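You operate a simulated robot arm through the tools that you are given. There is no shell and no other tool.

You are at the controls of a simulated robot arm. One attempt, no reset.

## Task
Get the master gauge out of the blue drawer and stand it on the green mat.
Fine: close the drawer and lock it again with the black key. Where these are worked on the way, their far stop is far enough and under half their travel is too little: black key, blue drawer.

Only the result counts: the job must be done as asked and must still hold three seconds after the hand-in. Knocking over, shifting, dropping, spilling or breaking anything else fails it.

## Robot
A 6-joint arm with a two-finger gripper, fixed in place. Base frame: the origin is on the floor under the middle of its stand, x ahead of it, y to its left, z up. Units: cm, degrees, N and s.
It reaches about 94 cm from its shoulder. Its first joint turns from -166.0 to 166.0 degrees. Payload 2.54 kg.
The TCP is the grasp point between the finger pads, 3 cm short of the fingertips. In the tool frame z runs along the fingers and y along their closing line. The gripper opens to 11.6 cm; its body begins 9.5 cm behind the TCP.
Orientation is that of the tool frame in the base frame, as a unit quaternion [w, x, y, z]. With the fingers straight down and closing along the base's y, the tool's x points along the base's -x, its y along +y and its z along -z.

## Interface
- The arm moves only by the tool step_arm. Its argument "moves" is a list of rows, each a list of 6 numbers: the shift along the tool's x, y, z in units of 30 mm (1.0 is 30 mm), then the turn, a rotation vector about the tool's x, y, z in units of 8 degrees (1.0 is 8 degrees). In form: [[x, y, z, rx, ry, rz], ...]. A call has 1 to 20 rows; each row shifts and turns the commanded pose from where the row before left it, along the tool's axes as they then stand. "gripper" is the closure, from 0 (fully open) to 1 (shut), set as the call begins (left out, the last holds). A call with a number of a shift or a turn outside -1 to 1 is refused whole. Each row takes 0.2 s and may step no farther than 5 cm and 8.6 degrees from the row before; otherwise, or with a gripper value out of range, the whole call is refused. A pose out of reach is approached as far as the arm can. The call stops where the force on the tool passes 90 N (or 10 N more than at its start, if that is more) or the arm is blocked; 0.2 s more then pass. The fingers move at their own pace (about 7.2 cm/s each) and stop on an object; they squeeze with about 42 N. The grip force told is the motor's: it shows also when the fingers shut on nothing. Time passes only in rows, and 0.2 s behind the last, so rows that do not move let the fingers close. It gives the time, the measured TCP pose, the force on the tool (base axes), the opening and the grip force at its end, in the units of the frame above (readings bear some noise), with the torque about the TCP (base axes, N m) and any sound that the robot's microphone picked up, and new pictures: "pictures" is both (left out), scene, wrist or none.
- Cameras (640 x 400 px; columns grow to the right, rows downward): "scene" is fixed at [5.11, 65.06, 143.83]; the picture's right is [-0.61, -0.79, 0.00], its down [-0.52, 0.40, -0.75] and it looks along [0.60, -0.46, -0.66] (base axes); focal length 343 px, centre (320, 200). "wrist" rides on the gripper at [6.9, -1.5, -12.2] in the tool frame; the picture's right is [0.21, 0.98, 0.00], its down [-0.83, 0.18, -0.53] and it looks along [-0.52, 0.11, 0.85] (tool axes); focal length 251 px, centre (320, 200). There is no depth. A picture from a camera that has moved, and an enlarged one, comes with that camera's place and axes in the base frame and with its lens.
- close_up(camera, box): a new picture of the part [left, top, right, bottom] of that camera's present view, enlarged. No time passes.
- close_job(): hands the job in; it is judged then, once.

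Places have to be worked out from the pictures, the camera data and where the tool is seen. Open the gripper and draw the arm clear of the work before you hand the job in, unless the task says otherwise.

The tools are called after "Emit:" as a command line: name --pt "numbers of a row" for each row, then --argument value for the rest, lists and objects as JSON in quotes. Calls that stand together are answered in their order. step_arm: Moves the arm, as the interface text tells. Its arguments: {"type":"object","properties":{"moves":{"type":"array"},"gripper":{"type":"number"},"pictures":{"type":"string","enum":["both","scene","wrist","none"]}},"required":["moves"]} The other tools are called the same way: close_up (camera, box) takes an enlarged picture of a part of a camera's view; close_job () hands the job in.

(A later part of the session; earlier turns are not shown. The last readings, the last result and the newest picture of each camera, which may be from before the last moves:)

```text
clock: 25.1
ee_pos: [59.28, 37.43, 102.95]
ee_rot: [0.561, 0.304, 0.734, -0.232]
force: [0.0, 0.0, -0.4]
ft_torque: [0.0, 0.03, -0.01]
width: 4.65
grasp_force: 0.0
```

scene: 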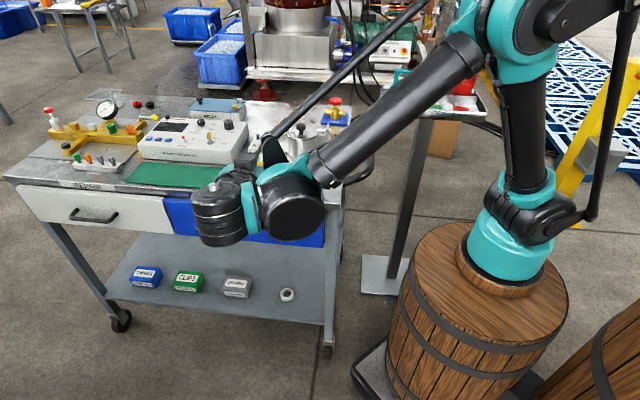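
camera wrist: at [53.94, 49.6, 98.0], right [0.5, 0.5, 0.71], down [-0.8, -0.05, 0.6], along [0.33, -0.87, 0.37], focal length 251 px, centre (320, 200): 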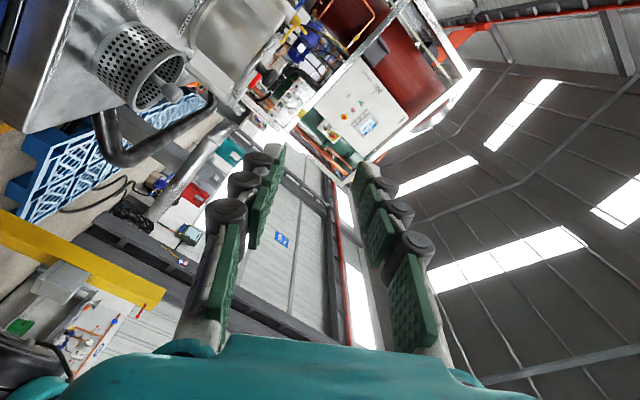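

Orientation is as planned (heading -45°, 15° down, closing line along the face). I lower to a pre-grasp spot a few cm out from the key.

Emit:
step_arm --pt "0.949 -0.19 0.195 0 0 0" --pt "0.949 -0.19 0.195 0 0 0" --pt "0.949 -0.19 0.195 0 0 0" --pt "0.949 -0.19 0.195 0 0 0" --pt "0.949 -0.19 0.195 0 0 0" --pt "0.949 -0.19 0.195 0 0 0" --pt "0.949 -0.19 0.195 0 0 0" --pt "0.949 -0.19 0.195 0 0 0" --gripper 0.45 --pictures "both"

Emit:
close_up --camera "wrist" --box '[220, 60, 420, 185]'

```text
clock: 26.9
ee_pos: [56.27, 34.89, 79.58]
ee_rot: [0.562, 0.303, 0.735, -0.23]
force: [-0.1, 0.1, 0.3]
ft_torque: [0.01, -0.01, -0.01]
width: 6.39
grasp_force: 0.0
out of reach, approached as far as the arm can: row 6, 7, 8
camera wrist: at [45.47, 43.26, 76.21], right [0.65, 0.74, -0.2], down [-0.09, 0.34, 0.94], along [0.76, -0.59, 0.28], focal length 251 px, centre (320, 200)
```

scene: 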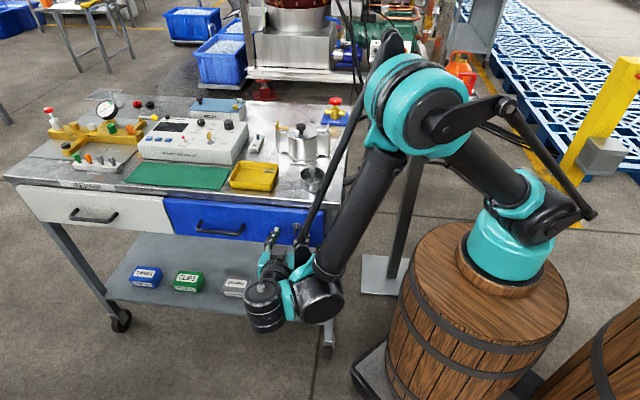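
wrist: 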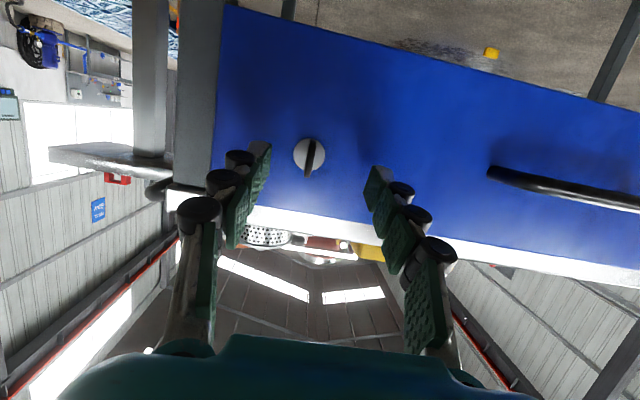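

```text
3.20 times, centred on (320, 122) of wrist
camera zoom: at [45.47, 43.26, 76.21], right [0.65, 0.74, -0.2], down [-0.09, 0.34, 0.94], along [0.76, -0.59, 0.28], focal length 805 px, centre (320, 448)
```

zoom: 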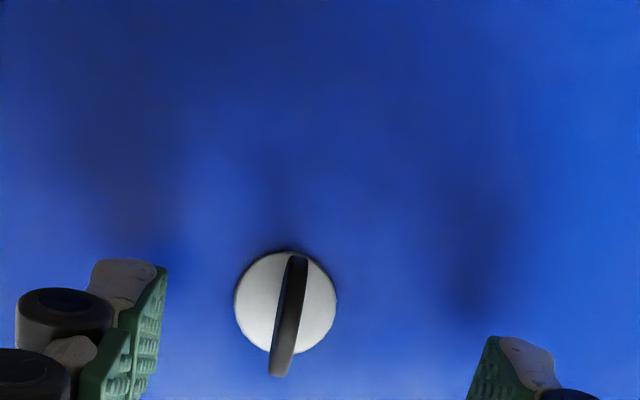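

The boundary is now 2 cm further out, so the grasp spot (TCP n≈-16.4) is inside reach. Key axis re-measured at e≈63.7, z≈78.45; bow centre n≈-18.5. I centre on it and move in.

Emit:
step_arm --pt "0.067 -0.247 0.1 0 0 0" --pt "0 0 0.353 0 0 0" --pictures "wrist"

Emit:
close_up --camera "wrist" --box '[220, 100, 420, 225]'

Emit:
close_up --camera "scene" --box '[240, 200, 352, 270]'

```text
clock: 27.4
ee_pos: [56.58, 33.49, 79.05]
ee_rot: [0.562, 0.304, 0.733, -0.232]
force: [-0.3, -0.4, -0.2]
ft_torque: [0.03, -0.01, 0.01]
width: 6.38
grasp_force: 0.0
camera wrist: at [45.84, 41.96, 75.63], right [0.65, 0.73, -0.21], down [-0.08, 0.34, 0.94], along [0.75, -0.59, 0.28], focal length 251 px, centre (320, 200)
```

wrist: 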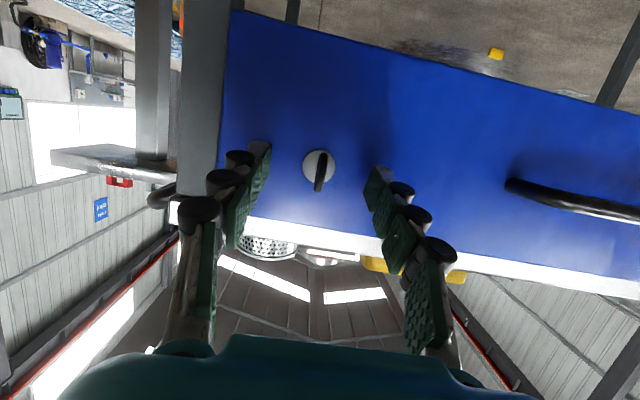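

```text
3.20 times, centred on (320, 162) of wrist
camera zoom: at [45.84, 41.96, 75.63], right [0.65, 0.73, -0.21], down [-0.08, 0.34, 0.94], along [0.75, -0.59, 0.28], focal length 805 px, centre (320, 320)
```

zoom: 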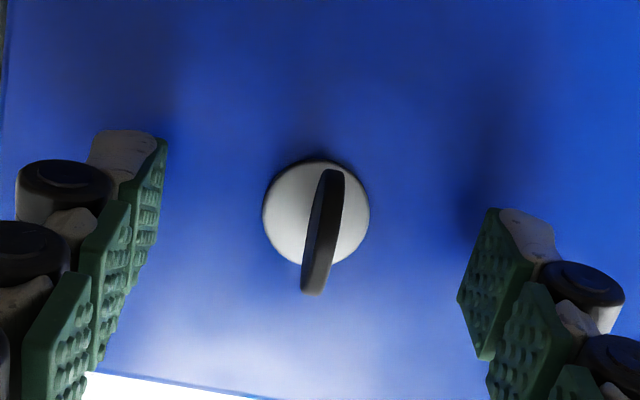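

```text
5.71 times, centred on (296, 235) of scene
camera zoom: at [5.11, 65.06, 143.83], right [-0.61, -0.79, 0.0], down [-0.52, 0.4, -0.75], along [0.6, -0.46, -0.66], focal length 1961 px, centre (457, 0)
```

zoom: 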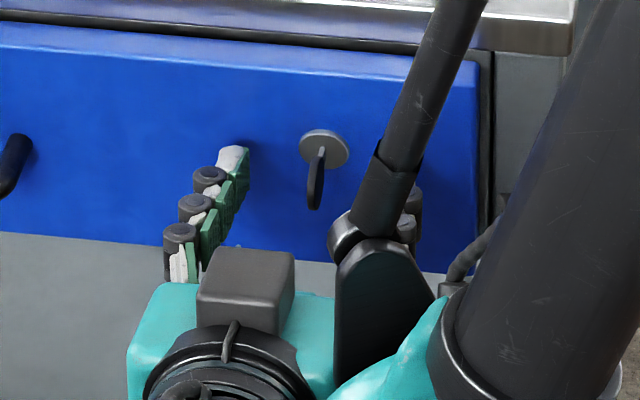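

Centred with no reach warning. I close the fingers on the key bow.

Emit:
step_arm --pt "0 0 0 0 0 0" --pt "0 0 0 0 0 0" --pt "0 0 0 0 0 0" --pt "0 0 0 0 0 0" --pt "0 0 0 0 0 0" --gripper 1 --pictures "wrist"

Emit:
close_up --camera "wrist" --box '[220, 100, 420, 225]'

Emit:
close_up --camera "scene" --box '[240, 200, 352, 270]'

```text
clock: 28.6
ee_pos: [56.73, 33.59, 79.21]
ee_rot: [0.562, 0.304, 0.734, -0.232]
force: [1.8, 2.3, -0.6]
ft_torque: [-0.03, 0.07, -0.07]
width: 0.59
grasp_force: 32.3
camera wrist: at [45.87, 41.95, 75.63], right [0.65, 0.73, -0.21], down [-0.08, 0.34, 0.94], along [0.75, -0.59, 0.28], focal length 251 px, centre (320, 200)
```

wrist: 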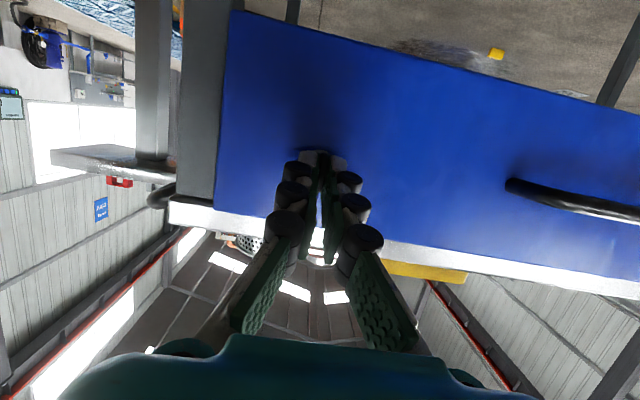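

```text
3.20 times, centred on (320, 162) of wrist
camera zoom: at [45.87, 41.95, 75.63], right [0.65, 0.73, -0.21], down [-0.08, 0.34, 0.94], along [0.75, -0.59, 0.28], focal length 805 px, centre (320, 320)
```

zoom: 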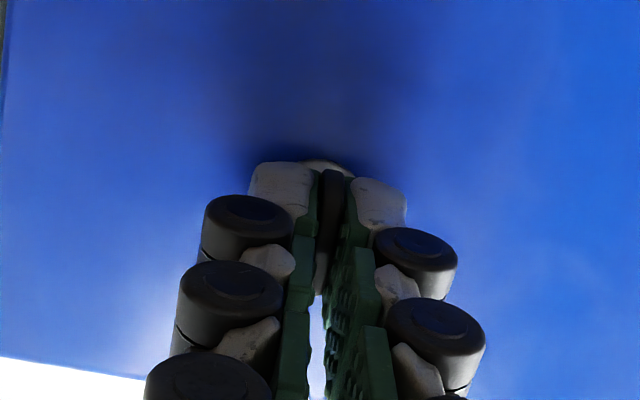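

```text
5.71 times, centred on (296, 235) of scene
camera zoom: at [5.11, 65.06, 143.83], right [-0.61, -0.79, 0.0], down [-0.52, 0.4, -0.75], along [0.6, -0.46, -0.66], focal length 1961 px, centre (457, 0)
```

zoom: 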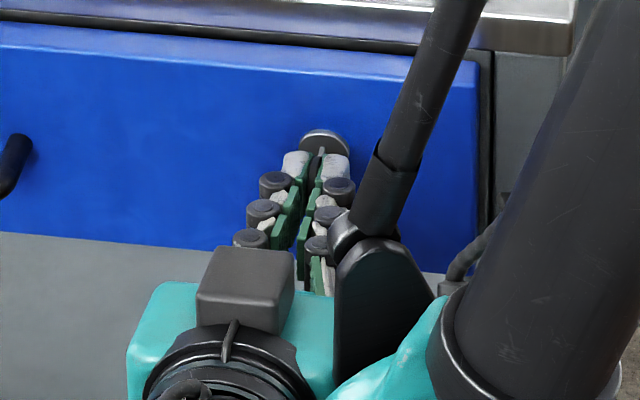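

The bow is held (opening 0.59 cm, almost no side force). I test turning it clockwise (seen from the front) by a small amount and watch the torque.

Emit:
step_arm --pt "0 0 0 0 0 0.6" --pt "0 0 0 0 0 0.6" --pictures "none"

```text
clock: 29.2
ee_pos: [56.61, 33.49, 79.13]
ee_rot: [0.58, 0.364, 0.705, -0.184]
force: [-4.7, 2.8, 1.5]
ft_torque: [-0.55, 0.59, 0.11]
width: 0.59
grasp_force: 34.5
```

It turned about 9° with a resisting torque of ~0.8 N·m. I continue a little further to see whether that rises (a stop) or holds (friction).

Emit:
step_arm --pt "0 0 0 0 0 0.5" --pt "0 0 0 0 0 0.5" --pictures "wrist"

Emit:
close_up --camera "wrist" --box '[220, 100, 420, 225]'

```text
clock: 29.9
ee_pos: [56.57, 33.49, 79.19]
ee_rot: [0.591, 0.413, 0.678, -0.143]
force: [-10.0, 3.9, 10.4]
ft_torque: [-0.88, 0.49, -0.07]
width: 0.84
grasp_force: 36.6
camera wrist: at [47.31, 43.48, 75.56], right [0.72, 0.69, 0.09], down [-0.27, 0.15, 0.95], along [0.64, -0.71, 0.29], focal length 251 px, centre (320, 200)
```

wrist: 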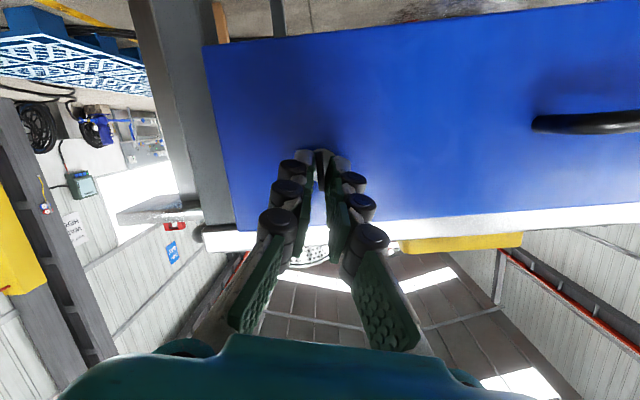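

```text
3.20 times, centred on (320, 162) of wrist
camera zoom: at [47.31, 43.48, 75.56], right [0.72, 0.69, 0.09], down [-0.27, 0.15, 0.95], along [0.64, -0.71, 0.29], focal length 805 px, centre (320, 320)
```

zoom: 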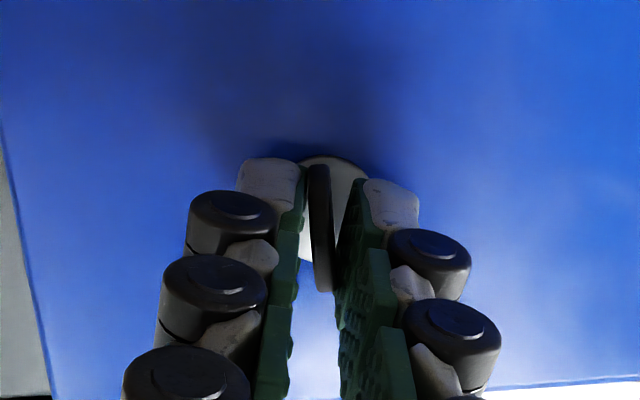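

The fingers spread to 0.84 cm, so the bow is not following: clockwise is against the stop. I turn back and try counter-clockwise.

Emit:
step_arm --pt "0 0 0 0 0 -0.75" --pt "0 0 0 0 0 -0.75" --pt "0 0 0 0 0 -0.7" --pictures "none"

Emit:
step_arm --pt "0 0 0 0 0 -0.6" --pt "0 0 0 0 0 -0.6" --pictures "none"

```text
clock: 30.6
ee_pos: [56.72, 33.54, 79.11]
ee_rot: [0.562, 0.304, 0.734, -0.232]
force: [-1.3, 1.6, 2.4]
ft_torque: [-0.02, -0.01, -0.18]
width: 0.61
grasp_force: 32.5
```

```text
clock: 31.2
ee_pos: [56.67, 33.37, 79.07]
ee_rot: [0.541, 0.24, 0.757, -0.277]
force: [6.5, 3.3, 2.3]
ft_torque: [0.49, 0.43, -0.2]
width: 0.59
grasp_force: 32.7
```

Counter-clockwise it turns with almost no torque about the key axis and the opening stays 0.59. I keep turning.

Emit:
step_arm --pt "0 0 0 0 0 -0.75" --pt "0 0 0 0 0 -0.75" --pt "0 0 0 0 0 -0.75" --pictures "wrist"

Emit:
close_up --camera "wrist" --box '[220, 100, 420, 225]'

```text
clock: 32.0
ee_pos: [56.63, 33.46, 79.14]
ee_rot: [0.49, 0.12, 0.785, -0.359]
force: [9.2, 12.9, 2.9]
ft_torque: [0.32, 0.17, -0.63]
width: 0.59
grasp_force: 33.5
camera wrist: at [43.98, 39.54, 77.06], right [0.42, 0.66, -0.62], down [0.14, 0.63, 0.76], along [0.9, -0.41, 0.17], focal length 251 px, centre (320, 200)
```

wrist: 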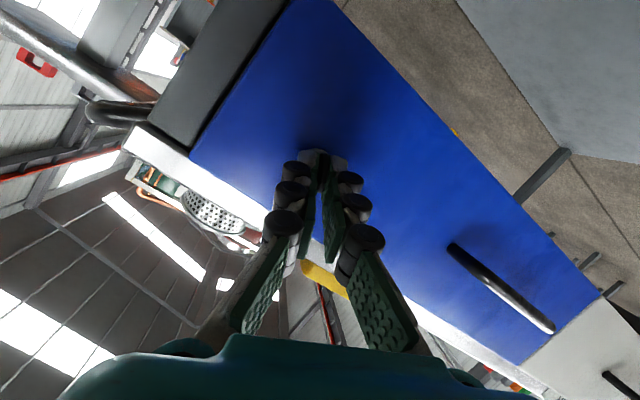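

```text
3.20 times, centred on (320, 162) of wrist
camera zoom: at [43.98, 39.54, 77.06], right [0.42, 0.66, -0.62], down [0.14, 0.63, 0.76], along [0.9, -0.41, 0.17], focal length 805 px, centre (320, 320)
```

zoom: 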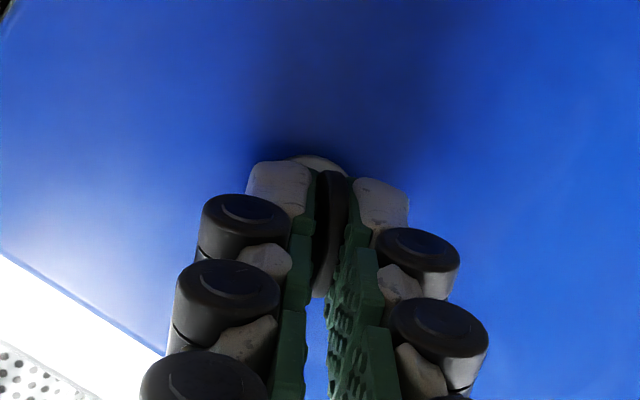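

The bow follows the fingers (about 28° so far, opening still 0.59). I continue turning.

Emit:
step_arm --pt "0 0 0 0 0 -0.75" --pt "0 0 0 0 0 -0.75" --pt "0 0 0 0 0 -0.75" --pictures "none"

```text
clock: 32.9
ee_pos: [56.65, 33.57, 79.01]
ee_rot: [0.427, -0.004, 0.794, -0.433]
force: [11.2, 14.5, -7.4]
ft_torque: [0.23, 0.06, -0.69]
width: 0.61
grasp_force: 34.4
```

Still turning freely at about 46°. I go on.

Emit:
step_arm --pt "0 0 0 0 0 -0.75" --pt "0 0 0 0 0 -0.75" --pt "0 0 0 0 0 -0.75" --pictures "wrist"

Emit:
close_up --camera "wrist" --box '[220, 100, 420, 225]'

```text
clock: 33.6
ee_pos: [56.51, 33.48, 79.04]
ee_rot: [0.354, -0.129, 0.784, -0.494]
force: [6.8, 16.4, -20.3]
ft_torque: [0.22, 0.05, -0.68]
width: 0.66
grasp_force: 34.3
camera wrist: at [43.05, 37.22, 80.6], right [-0.01, 0.35, -0.94], down [0.25, 0.91, 0.34], along [0.97, -0.23, -0.1], focal length 251 px, centre (320, 200)
```

wrist: 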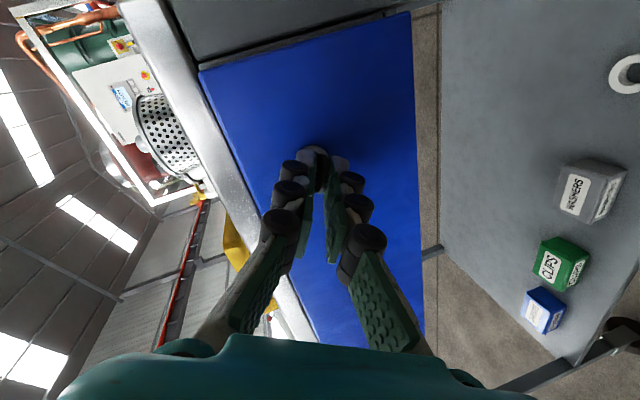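

```text
3.20 times, centred on (320, 162) of wrist
camera zoom: at [43.05, 37.22, 80.6], right [-0.01, 0.35, -0.94], down [0.25, 0.91, 0.34], along [0.97, -0.23, -0.1], focal length 805 px, centre (320, 320)
```

zoom: 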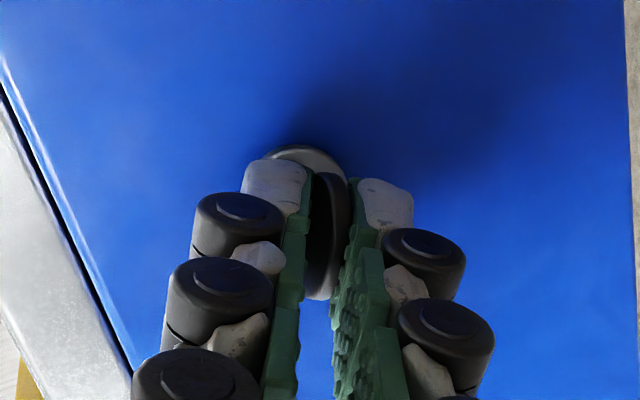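

About 64° turned and the bow still follows. I ease the tool slightly down and sideways to relieve the side force and continue.

Emit:
step_arm --pt "-0.015 0.045 0 0 0 -0.75" --pt "0 0 0 0 0 -0.75" --pictures "none"

Emit:
step_arm --pt "0 0 0 0 0 -0.5" --pt "0 0 0 0 0 -0.5" --pictures "wrist"

Emit:
close_up --camera "wrist" --box '[220, 100, 420, 225]'

```text
clock: 34.2
ee_pos: [56.7, 33.4, 79.09]
ee_rot: [0.302, -0.209, 0.766, -0.528]
force: [-1.2, 9.1, -16.2]
ft_torque: [0.02, -0.06, -1.01]
width: 0.68
grasp_force: 35.1
```

```text
clock: 34.9
ee_pos: [56.6, 33.59, 79.11]
ee_rot: [0.264, -0.261, 0.75, -0.548]
force: [-6.6, 7.9, -12.4]
ft_torque: [-0.12, -0.17, -0.93]
width: 0.69
grasp_force: 35.2
camera wrist: at [43.4, 36.7, 82.92], right [-0.26, 0.11, -0.96], down [0.21, 0.98, 0.05], along [0.94, -0.19, -0.27], focal length 251 px, centre (320, 200)
```

wrist: 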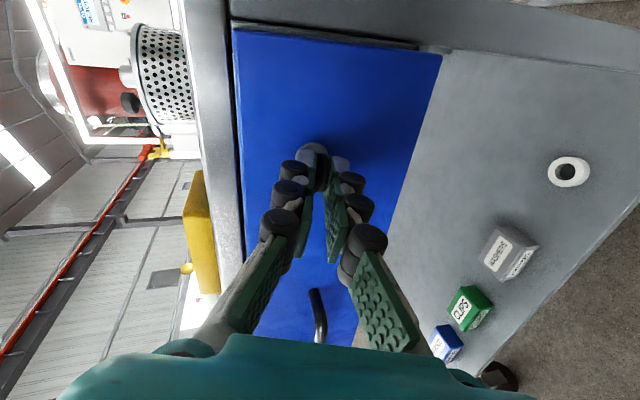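

```text
3.20 times, centred on (320, 162) of wrist
camera zoom: at [43.4, 36.7, 82.92], right [-0.26, 0.11, -0.96], down [0.21, 0.98, 0.05], along [0.94, -0.19, -0.27], focal length 805 px, centre (320, 320)
```

zoom: 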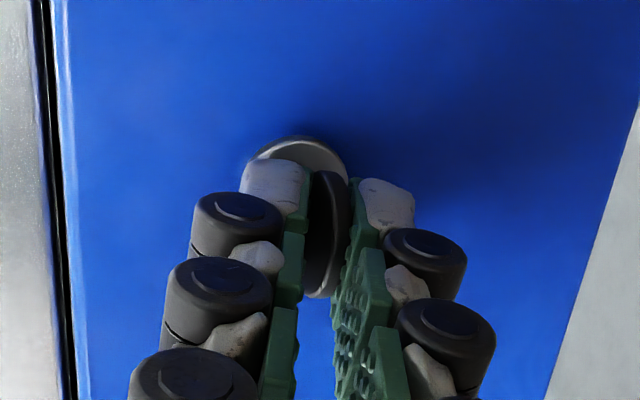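

About 84° now and still no stop torque about the key axis. I continue carefully towards the stop.

Emit:
step_arm --pt "0 0 0 0 0 -0.5" --pt "0 0 0 0 0 -0.5" --pictures "none"

Emit:
step_arm --pt "0 0 0 0 0 -0.5" --pt "0 0 0 0 0 -0.5" --pictures "wrist"

Emit:
close_up --camera "wrist" --box '[220, 100, 420, 225]'

```text
clock: 35.5
ee_pos: [56.7, 33.48, 78.94]
ee_rot: [0.225, -0.314, 0.729, -0.565]
force: [-6.8, 9.6, -12.3]
ft_torque: [-0.04, -0.44, -0.76]
width: 0.72
grasp_force: 35.3
```

```text
clock: 36.0
ee_pos: [56.62, 33.6, 79.03]
ee_rot: [0.186, -0.365, 0.704, -0.58]
force: [-3.3, 13.4, -3.5]
ft_torque: [0.06, -0.76, -0.2]
width: 0.89
grasp_force: 37.0
camera wrist: at [44.1, 36.7, 84.77], right [-0.44, -0.09, -0.9], down [0.13, 0.98, -0.17], along [0.89, -0.19, -0.41], focal length 251 px, centre (320, 200)
```

wrist: 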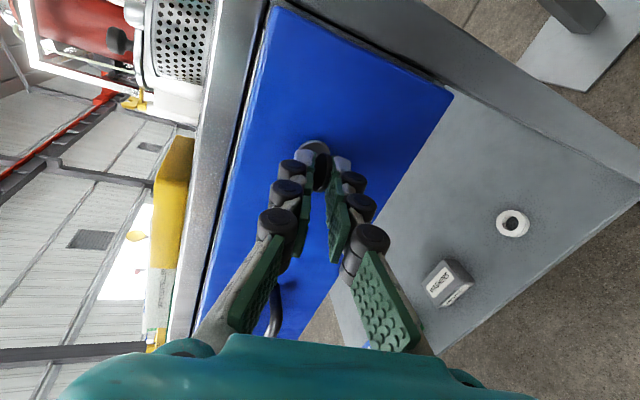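

```text
3.20 times, centred on (320, 162) of wrist
camera zoom: at [44.1, 36.7, 84.77], right [-0.44, -0.09, -0.9], down [0.13, 0.98, -0.17], along [0.89, -0.19, -0.41], focal length 805 px, centre (320, 320)
```

zoom: 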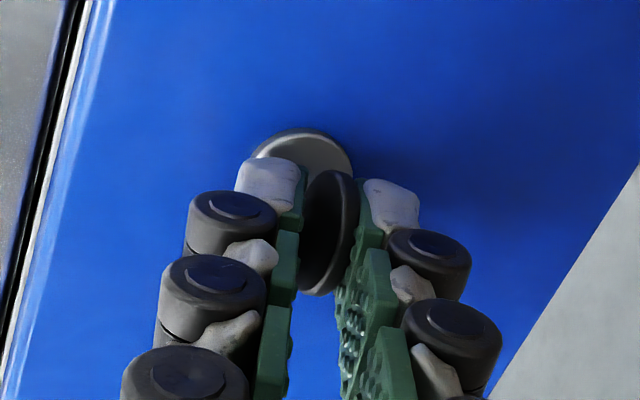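

The torque about the axis and the opening rise past ~91°, so the key has reached its far stop at about 90°. I turn back a few degrees to unload, then open the fingers and check that the key stays.

Emit:
step_arm --pt "0 0 0 0 0 0.6" --pt "0 0 0 0 0 0.4" --pictures "none"

Emit:
step_arm --pt "0 0 0 0 0 0" --pt "0 0 0 0 0 0" --pt "0 0 0 0 0 0" --gripper 0.55 --pictures "both"

Emit:
close_up --camera "wrist" --box '[220, 100, 420, 225]'

Emit:
close_up --camera "scene" --box '[180, 190, 340, 290]'

```text
clock: 36.6
ee_pos: [56.61, 33.56, 79.05]
ee_rot: [0.225, -0.314, 0.73, -0.564]
force: [-4.1, 8.5, -4.0]
ft_torque: [-0.04, -0.69, 0.87]
width: 0.73
grasp_force: 35.2
```

```text
clock: 37.5
ee_pos: [56.73, 33.45, 79.06]
ee_rot: [0.225, -0.314, 0.73, -0.564]
force: [-0.6, 0.3, 0.2]
ft_torque: [-0.02, 0.01, -0.04]
width: 5.24
grasp_force: 0.0
camera wrist: at [43.7, 36.61, 83.86], right [-0.35, 0.01, -0.94], down [0.18, 0.98, -0.06], along [0.92, -0.19, -0.34], focal length 251 px, centre (320, 200)
```

scene: 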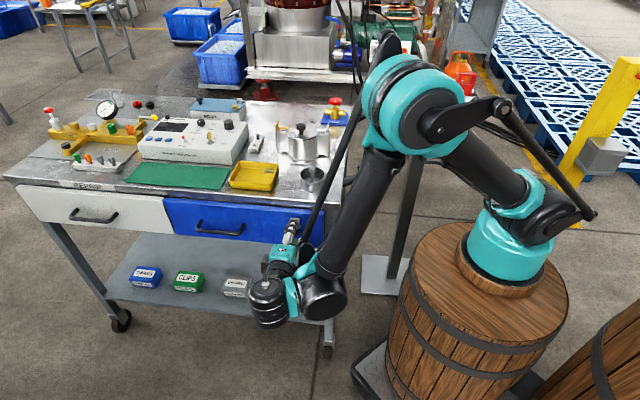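
wrist: 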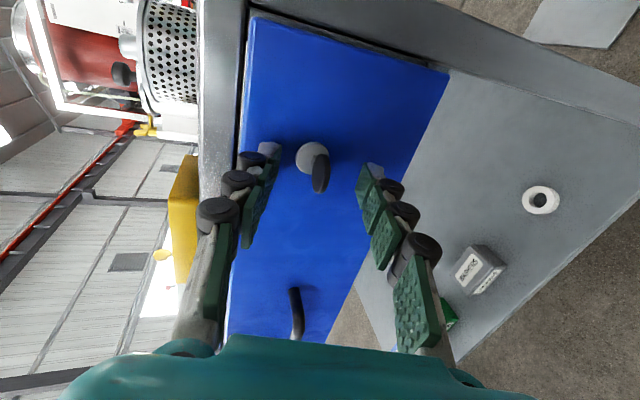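

```text
3.20 times, centred on (320, 162) of wrist
camera zoom: at [43.7, 36.61, 83.86], right [-0.35, 0.01, -0.94], down [0.18, 0.98, -0.06], along [0.92, -0.19, -0.34], focal length 805 px, centre (320, 320)
```

zoom: 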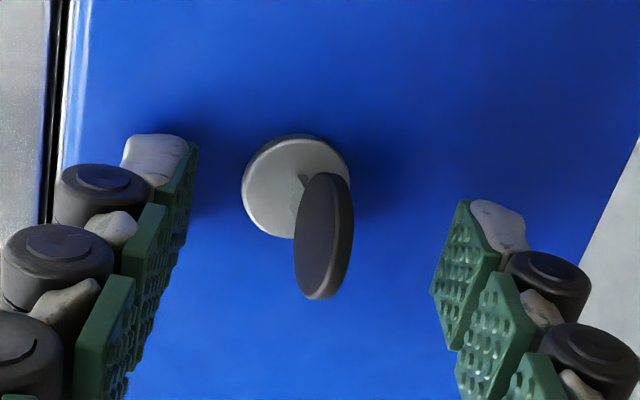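

```text
4.00 times, centred on (260, 240) of scene
camera zoom: at [5.11, 65.06, 143.83], right [-0.61, -0.79, 0.0], down [-0.52, 0.4, -0.75], along [0.6, -0.46, -0.66], focal length 1372 px, centre (560, 40)
```

zoom: 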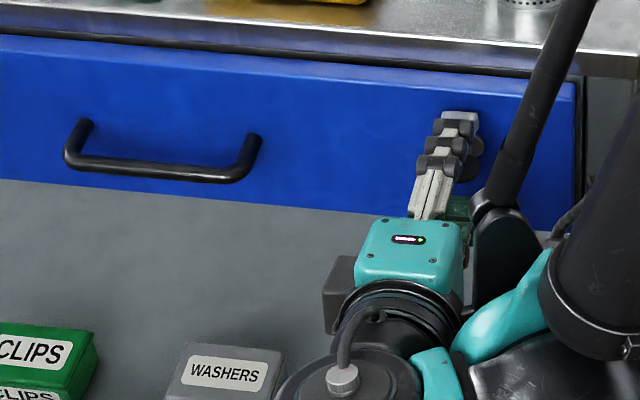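

The key stays at 90° (bow now horizontal, edge-on). I slide sideways (+e) clear of the key, then back off a few cm while continuing toward the handle.

Emit:
step_arm --pt "-1 0 0 0 0 0" --pt "-1 0 0 0 0 0" --pt "-1 0.17 -0.64 0 0 0" --pt "-1 0.17 -0.64 0 0 0" --pictures "both"

```text
clock: 38.5
ee_pos: [62.27, 44.75, 78.79]
ee_rot: [0.225, -0.313, 0.73, -0.564]
force: [-0.3, -0.6, 0.9]
ft_torque: [0.0, 0.0, -0.01]
width: 5.23
grasp_force: 0.1
camera wrist: at [49.36, 47.86, 83.56], right [-0.35, 0.01, -0.94], down [0.18, 0.98, -0.06], along [0.92, -0.19, -0.34], focal length 251 px, centre (320, 200)
```

scene: 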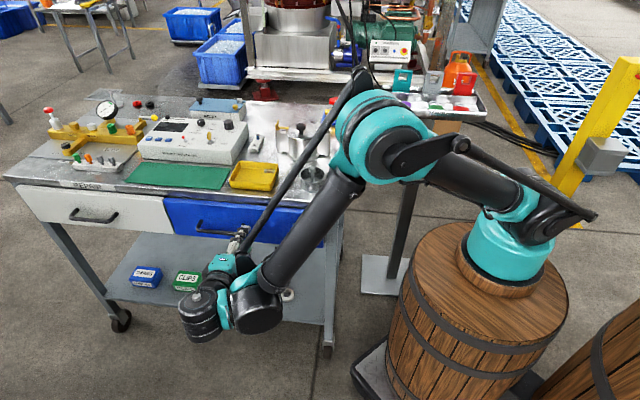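
wrist: 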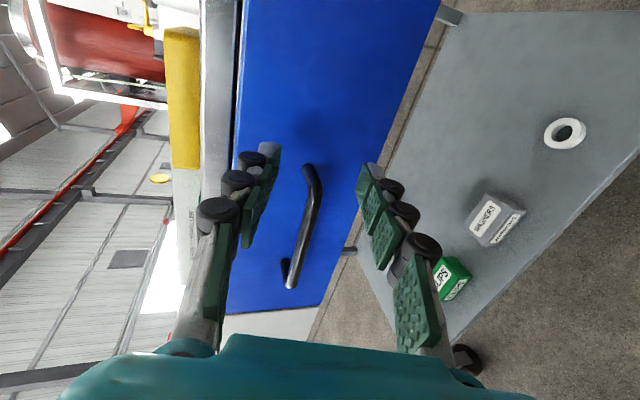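

The handle bar measures at e 79–91, n≈-17.7, z≈76.6. I pitch the tool down another 15° and move level with the handle's middle, still short of the bar.

Emit:
step_arm --pt "0 0 0 -0.94 0 0" --pt "0 0 0 -0.94 0 0" --pt "-0.75 -0.06 -0.11 0 0 0" --pt "-0.75 -0.06 -0.11 0 0 0" --pt "-0.75 -0.06 -0.11 0 0 0" --pt "-0.75 -0.06 -0.11 0 0 0" --pictures "both"

Emit:
close_up --camera "scene" --box '[180, 190, 340, 290]'

```text
clock: 39.9
ee_pos: [68.05, 51.91, 79.79]
ee_rot: [0.182, -0.34, 0.798, -0.464]
force: [0.0, 0.6, -0.4]
ft_torque: [0.02, 0.03, 0.02]
width: 5.22
grasp_force: 0.0
camera wrist: at [56.3, 53.86, 87.46], right [-0.52, 0.18, -0.84], down [0.19, 0.98, 0.09], along [0.84, -0.11, -0.54], focal length 251 px, centre (320, 200)
```

scene: 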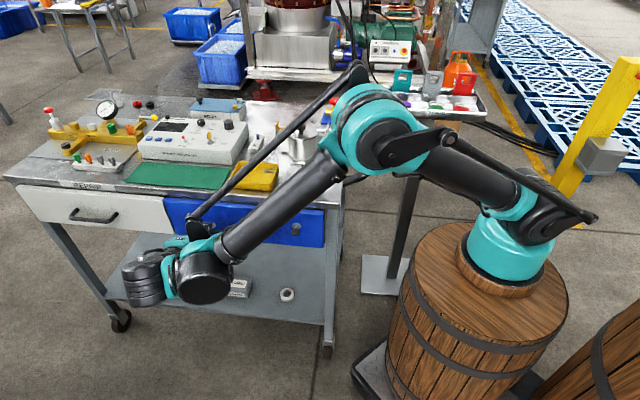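
wrist: 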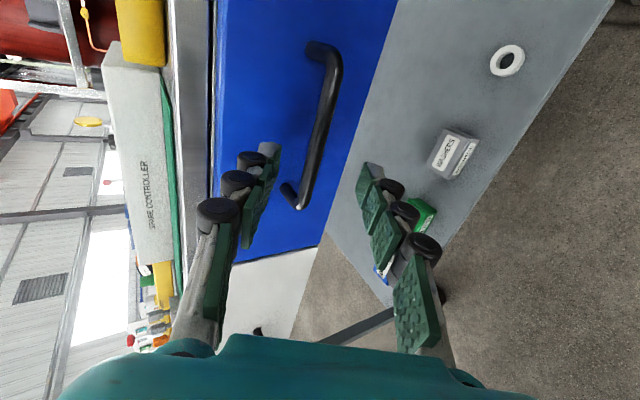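

```text
4.00 times, centred on (260, 240) of scene
camera zoom: at [5.11, 65.06, 143.83], right [-0.61, -0.79, 0.0], down [-0.52, 0.4, -0.75], along [0.6, -0.46, -0.66], focal length 1372 px, centre (560, 40)
```

zoom: 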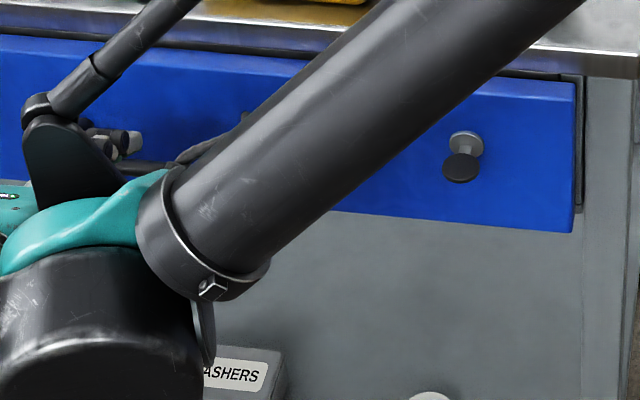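

The key is confirmed horizontal. The handle bar lies between the two finger lines; I advance ~5.8 cm along the fingers so the bar sits between the pads.

Emit:
step_arm --pt "0 -0.04 0.65 0 0 0" --pt "0 -0.04 0.65 0 0 0" --pt "0 -0.04 0.65 0 0 0" --pictures "wrist"

Emit:
close_up --camera "wrist" --box '[220, 60, 420, 185]'

```text
clock: 40.6
ee_pos: [71.51, 48.22, 77.31]
ee_rot: [0.183, -0.341, 0.797, -0.464]
force: [-2.6, 3.7, 3.2]
ft_torque: [-0.17, -0.1, -0.06]
width: 5.38
grasp_force: 0.4
camera wrist: at [59.84, 50.21, 84.89], right [-0.52, 0.18, -0.84], down [0.19, 0.98, 0.09], along [0.84, -0.11, -0.54], focal length 251 px, centre (320, 200)
```

wrist: 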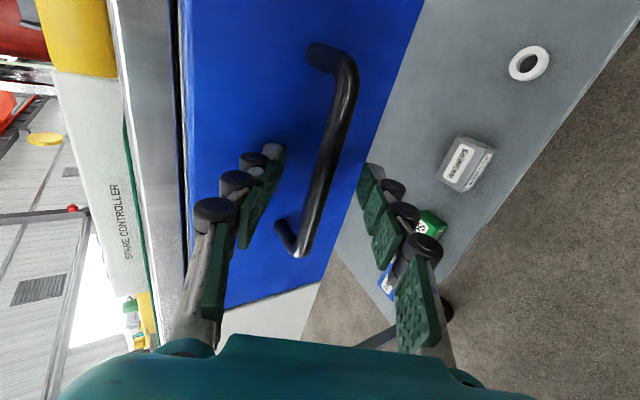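

```text
3.20 times, centred on (320, 122) of wrist
camera zoom: at [59.84, 50.21, 84.89], right [-0.52, 0.18, -0.84], down [0.19, 0.98, 0.09], along [0.84, -0.11, -0.54], focal length 805 px, centre (320, 448)
```

zoom: 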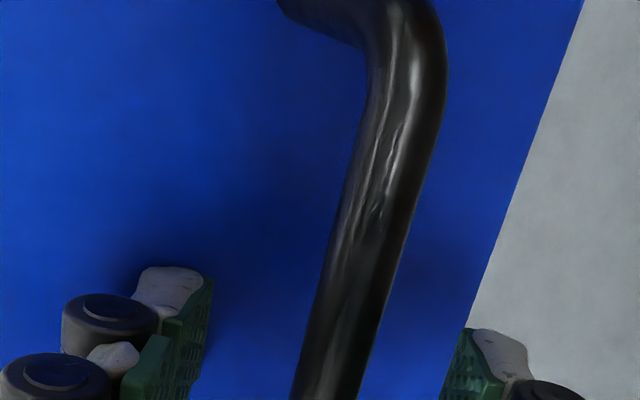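

The upper tip just grazes the face (≈4 N) and the bar is between the pads. I close on the bar.

Emit:
step_arm --pt "0 0 -0.05 0 0 0" --pt "0 0 0 0 0 0" --pt "0 0 0 0 0 0" --pt "0 0 0 0 0 0" --pt "0 0 0 0 0 0" --gripper 1 --pictures "wrist"

Emit:
close_up --camera "wrist" --box '[220, 60, 420, 185]'

```text
clock: 41.9
ee_pos: [71.65, 48.19, 77.29]
ee_rot: [0.182, -0.34, 0.797, -0.465]
force: [-1.1, -5.3, -10.1]
ft_torque: [0.45, -0.37, -0.53]
width: 1.09
grasp_force: 38.0
camera wrist: at [59.85, 50.2, 84.89], right [-0.52, 0.18, -0.84], down [0.19, 0.98, 0.09], along [0.84, -0.11, -0.54], focal length 251 px, centre (320, 200)
```

wrist: 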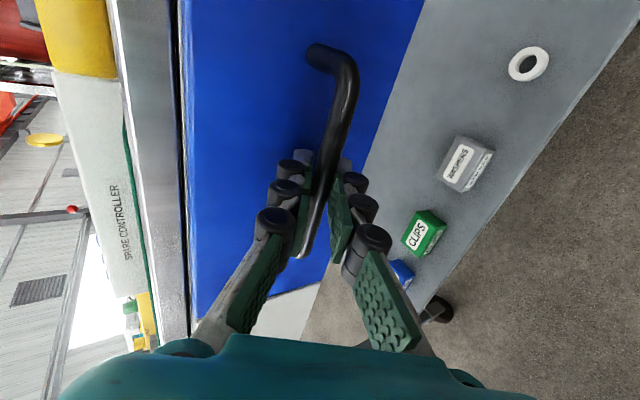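

```text
3.20 times, centred on (320, 122) of wrist
camera zoom: at [59.85, 50.2, 84.89], right [-0.52, 0.18, -0.84], down [0.19, 0.98, 0.09], along [0.84, -0.11, -0.54], focal length 805 px, centre (320, 448)
```

zoom: 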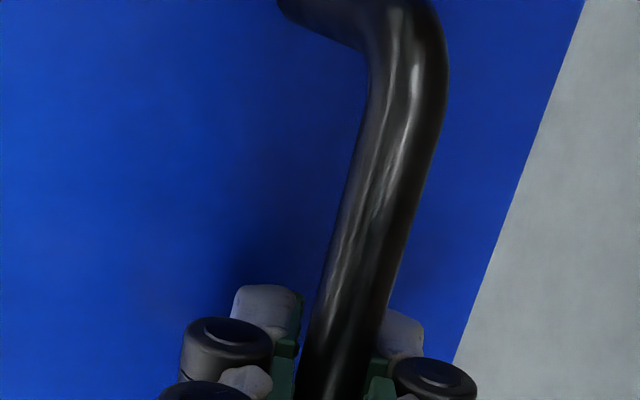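

The bar is gripped (1.09 cm). I pull straight out along the drawer normal by 3 cm and check.

Emit:
step_arm --pt "0 0.167 -0.289 0 0 0" --pt "0 0.167 -0.289 0 0 0" --pt "0 0.167 -0.289 0 0 0" --pictures "both"

```text
clock: 42.6
ee_pos: [69.42, 50.36, 77.22]
ee_rot: [0.183, -0.341, 0.797, -0.464]
force: [-6.1, -6.9, -7.9]
ft_torque: [0.48, -0.39, -0.4]
width: 1.08
grasp_force: 37.6
camera wrist: at [57.72, 52.33, 84.89], right [-0.52, 0.18, -0.84], down [0.19, 0.98, 0.09], along [0.84, -0.11, -0.54], focal length 251 px, centre (320, 200)
```

scene: 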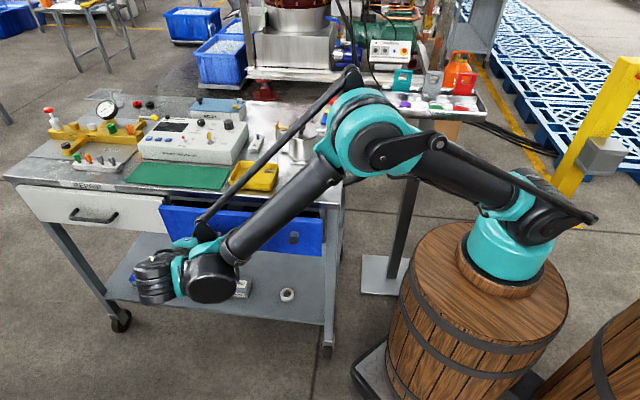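
wrist: 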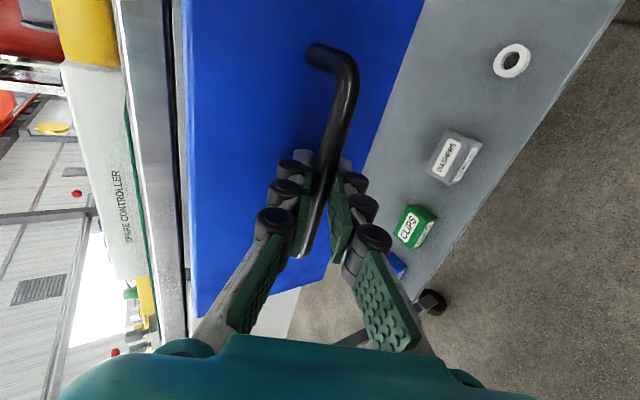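

The drawer slides open easily. I keep pulling steadily.

Emit:
step_arm --pt "0 0.2 -0.347 0 0 0" --pt "0 0.2 -0.347 0 0 0" --pt "0 0.2 -0.347 0 0 0" --pt "0 0.2 -0.347 0 0 0" --pt "0 0.2 -0.347 0 0 0" --pictures "scene"

```text
clock: 43.9
ee_pos: [65.26, 54.53, 77.32]
ee_rot: [0.182, -0.339, 0.797, -0.465]
force: [-5.7, -6.7, -13.7]
ft_torque: [0.54, -0.44, -0.27]
width: 1.05
grasp_force: 38.0
```

scene: 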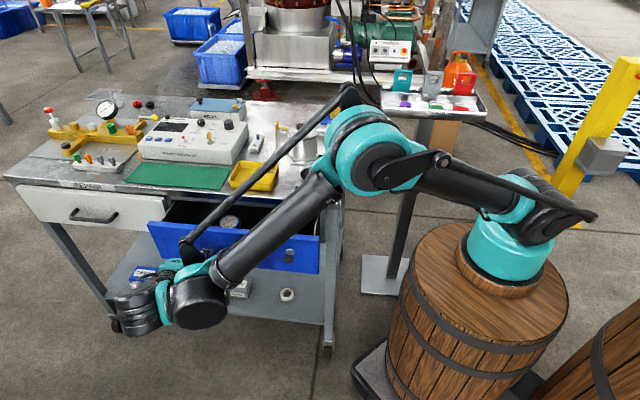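

Opened about 9 cm; a round object shows inside. I look closer before continuing.

Emit:
close_up --camera "scene" --box '[150, 180, 310, 280]'

Emit:
step_arm --pt "0 0.2 -0.347 0 0 0" --pt "0 0.2 -0.347 0 0 0" --pt "0 0.2 -0.347 0 0 0" --pt "0 0.2 -0.347 0 0 0" --pictures "scene"

```text
4.00 times, centred on (230, 230) of scene
camera zoom: at [5.11, 65.06, 143.83], right [-0.61, -0.79, 0.0], down [-0.52, 0.4, -0.75], along [0.6, -0.46, -0.66], focal length 1372 px, centre (680, 80)
```

zoom: 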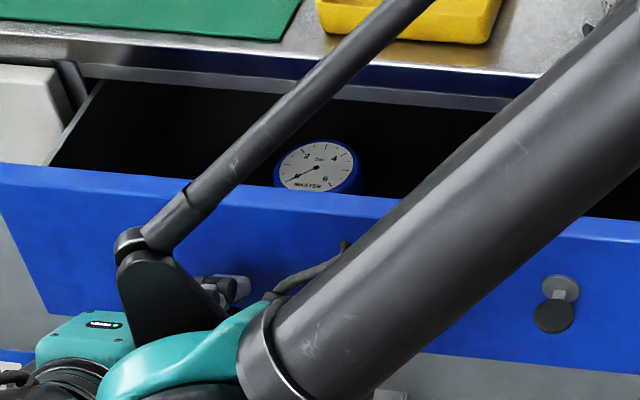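

```text
clock: 44.9
ee_pos: [61.85, 57.88, 77.26]
ee_rot: [0.183, -0.34, 0.798, -0.464]
force: [5.1, 2.3, -9.7]
ft_torque: [0.52, -0.42, -0.35]
width: 1.05
grasp_force: 38.2
```

scene: 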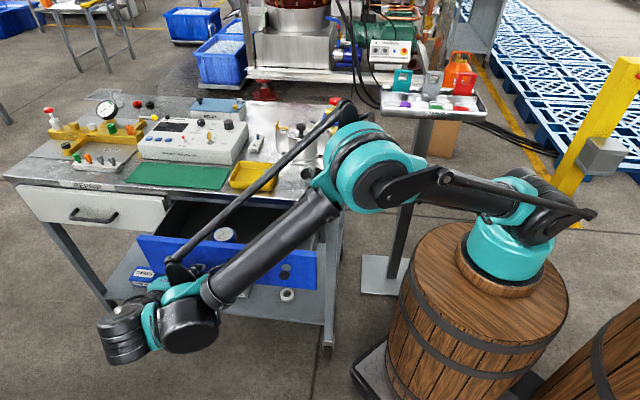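

The master gauge (dial with a blue rim) is in the drawer. About 14 cm open; I keep pulling toward the far stop.

Emit:
step_arm --pt "0 0.2 -0.347 0 0 0" --pt "0 0.2 -0.347 0 0 0" --pt "0 0.2 -0.347 0 0 0" --pt "0 0.2 -0.347 0 0 0" --pictures "scene"

Emit:
close_up --camera "scene" --box '[130, 180, 330, 305]'

```text
clock: 45.9
ee_pos: [58.35, 61.23, 77.28]
ee_rot: [0.184, -0.341, 0.797, -0.463]
force: [6.0, 5.3, -11.5]
ft_torque: [0.44, -0.3, -0.61]
width: 1.06
grasp_force: 37.8
```

scene: 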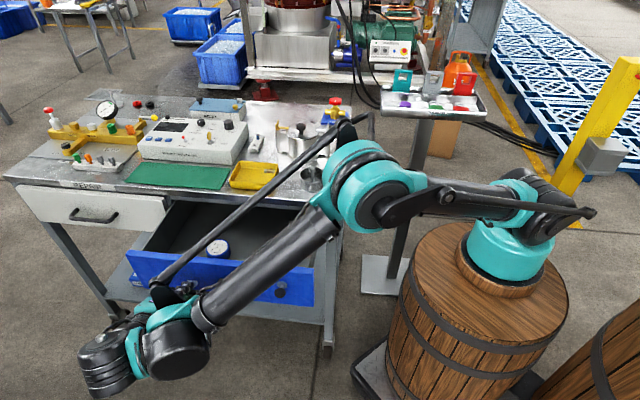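

```text
3.20 times, centred on (230, 242) of scene
camera zoom: at [5.11, 65.06, 143.83], right [-0.61, -0.79, 0.0], down [-0.52, 0.4, -0.75], along [0.6, -0.46, -0.66], focal length 1098 px, centre (608, 64)
```

zoom: 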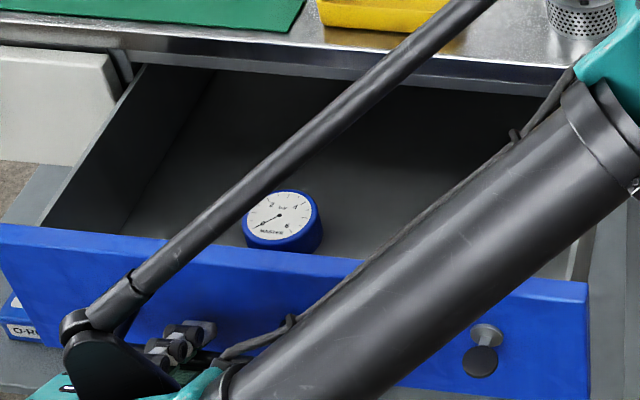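

About 18.7 cm open, gauge fully exposed: a round drum with its dial facing up. I pull a little more, gently, to see whether the far stop is near.

Emit:
step_arm --pt "0 0.167 -0.289 0 0 0" --pt "0 0.167 -0.289 0 0 0" --pt "0 0.1 -0.173 0 0 0" --pictures "none"

```text
clock: 46.6
ee_pos: [57.73, 62.35, 77.34]
ee_rot: [0.186, -0.344, 0.798, -0.459]
force: [-26.9, -23.5, -20.2]
ft_torque: [0.46, -0.29, -0.61]
width: 1.12
grasp_force: 38.1
out of reach, approached as far as the arm can: row 2, 3
```

The arm reached its limit at ~20 cm of opening, which exposes the gauge well. I relax the side load a little before letting go of the handle.

Emit:
step_arm --pt "0.11 -0.08 0.14 0 0 0" --pictures "none"

```text
clock: 47.0
ee_pos: [58.11, 61.92, 77.23]
ee_rot: [0.186, -0.344, 0.797, -0.461]
force: [-7.3, -4.4, -13.8]
ft_torque: [0.65, -0.54, 0.03]
width: 1.09
grasp_force: 37.4
```

Now I release the handle, yaw the open gripper 15° (fingers stay above and below the bar) and back straight off it.

Emit:
step_arm --pt "0 0 0 0 0 0" --pt "0 0 0 0 0 0" --pt "0 0 -0.1 0 0 0" --gripper 0.62 --pictures "both"

Emit:
step_arm --pt "0 0 0 0 -0.812 -0.469" --pt "0 0 0 0 -0.812 -0.469" --pictures "both"

```text
clock: 47.9
ee_pos: [57.94, 61.89, 77.59]
ee_rot: [0.186, -0.343, 0.798, -0.46]
force: [0.3, 0.2, -0.1]
ft_torque: [0.04, 0.02, 0.0]
width: 4.4
grasp_force: 0.0
camera wrist: at [46.18, 63.84, 85.11], right [-0.52, 0.18, -0.84], down [0.18, 0.98, 0.1], along [0.84, -0.1, -0.54], focal length 251 px, centre (320, 200)
```

scene: 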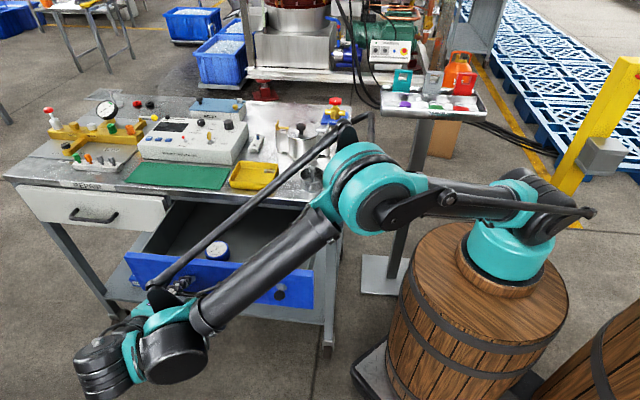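
wrist: 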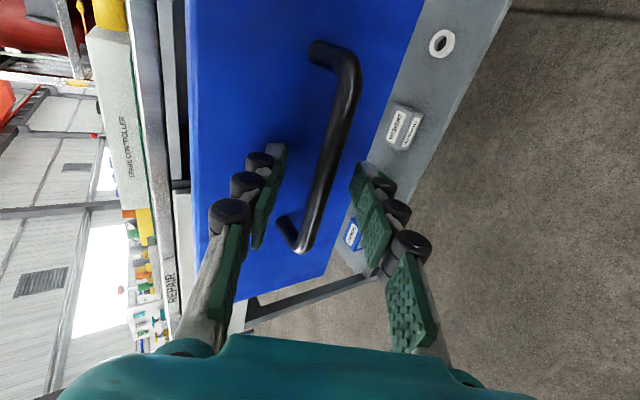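

```text
clock: 48.5
ee_pos: [57.61, 62.01, 77.45]
ee_rot: [0.241, -0.442, 0.747, -0.433]
force: [-0.6, 1.2, -0.2]
ft_torque: [-0.01, -0.01, 0.0]
width: 4.41
grasp_force: 0.0
camera wrist: at [45.84, 60.96, 85.12], right [-0.55, 0.04, -0.84], down [-0.07, 0.99, 0.1], along [0.83, 0.11, -0.54], focal length 251 px, centre (320, 200)
```

scene: 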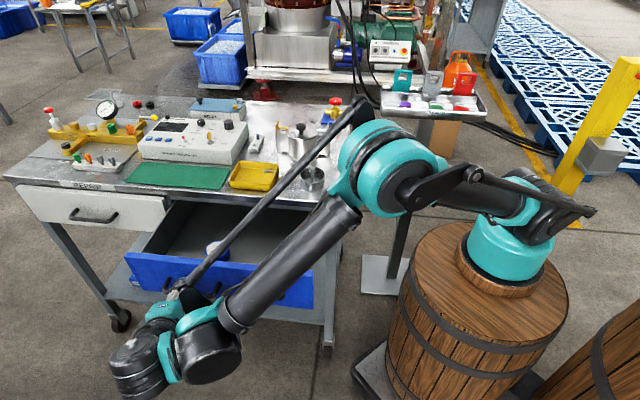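
wrist: 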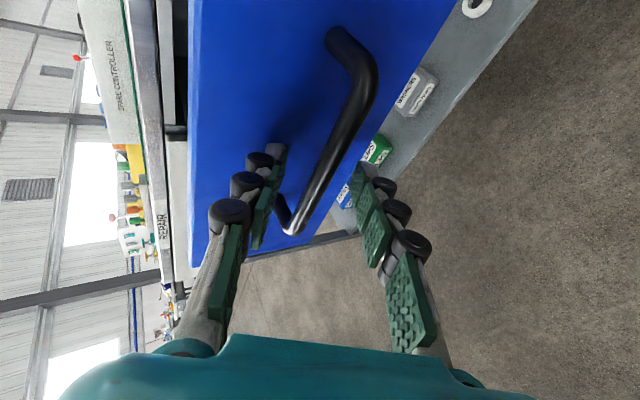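

With the heading changed to -30° the reach limit is relaxed, so I regrip the bar here and pull the drawer the rest of the way gently, looking for its far stop.

Emit:
step_arm --pt "0 0 0.1 0 0 0" --pt "0 0 0 0 0 0" --pt "0 0 0 0 0 0" --pt "0 0 0 0 0 0" --pt "0 0 0 0 0 0" --gripper 1 --pictures "none"

Emit:
step_arm --pt "-0.089 0.162 -0.277 0 0 0" --pt "-0.089 0.162 -0.277 0 0 0" --pictures "none"

```text
clock: 49.6
ee_pos: [57.98, 61.93, 77.43]
ee_rot: [0.241, -0.442, 0.748, -0.433]
force: [4.6, 4.4, 14.0]
ft_torque: [0.61, -0.74, -0.44]
width: 1.37
grasp_force: 39.9
```

```text
clock: 50.2
ee_pos: [56.62, 63.26, 77.34]
ee_rot: [0.241, -0.442, 0.748, -0.434]
force: [5.9, 2.5, 16.8]
ft_torque: [0.47, -0.63, -0.65]
width: 1.39
grasp_force: 40.6
```

Still sliding freely (only ~2 N along the pull). I continue in small steps.

Emit:
step_arm --pt "-0.089 0.162 -0.277 0 0 0" --pt "-0.089 0.162 -0.277 0 0 0" --pt "-0.089 0.162 -0.277 0 0 0" --pictures "none"

Emit:
step_arm --pt "-0.089 0.162 -0.277 0 0 0" --pt "-0.089 0.162 -0.277 0 0 0" --pictures "scene"

```text
clock: 51.0
ee_pos: [54.35, 65.54, 77.41]
ee_rot: [0.241, -0.441, 0.748, -0.434]
force: [10.1, 6.8, 20.4]
ft_torque: [0.63, -0.82, -0.26]
width: 1.37
grasp_force: 40.1
```

```text
clock: 51.6
ee_pos: [53.03, 66.81, 77.35]
ee_rot: [0.242, -0.441, 0.748, -0.433]
force: [11.0, 8.4, 32.0]
ft_torque: [0.57, -0.89, -0.25]
width: 1.36
grasp_force: 39.9
```

scene: 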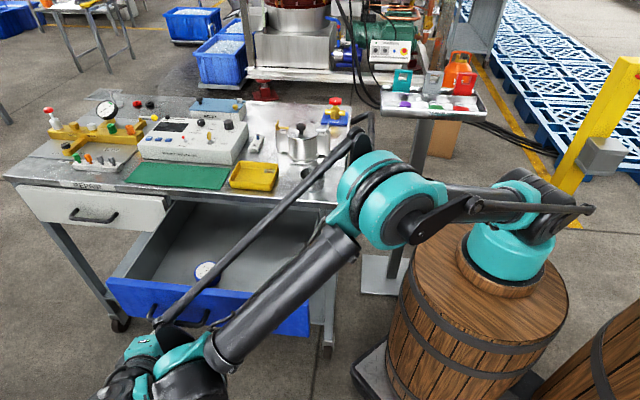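

About 26 cm out and still no stop; the vertical load has crept up to 32 N, so I ease upward slightly while pulling a bit more.

Emit:
step_arm --pt "-0.089 0.11 -0.31 0 0 0" --pt "-0.089 0.13 -0.3 0 0 0" --pictures "none"

```text
clock: 52.2
ee_pos: [51.5, 68.32, 77.42]
ee_rot: [0.239, -0.442, 0.748, -0.433]
force: [6.5, 3.4, -3.1]
ft_torque: [0.81, -0.76, -0.04]
width: 1.36
grasp_force: 40.1
```

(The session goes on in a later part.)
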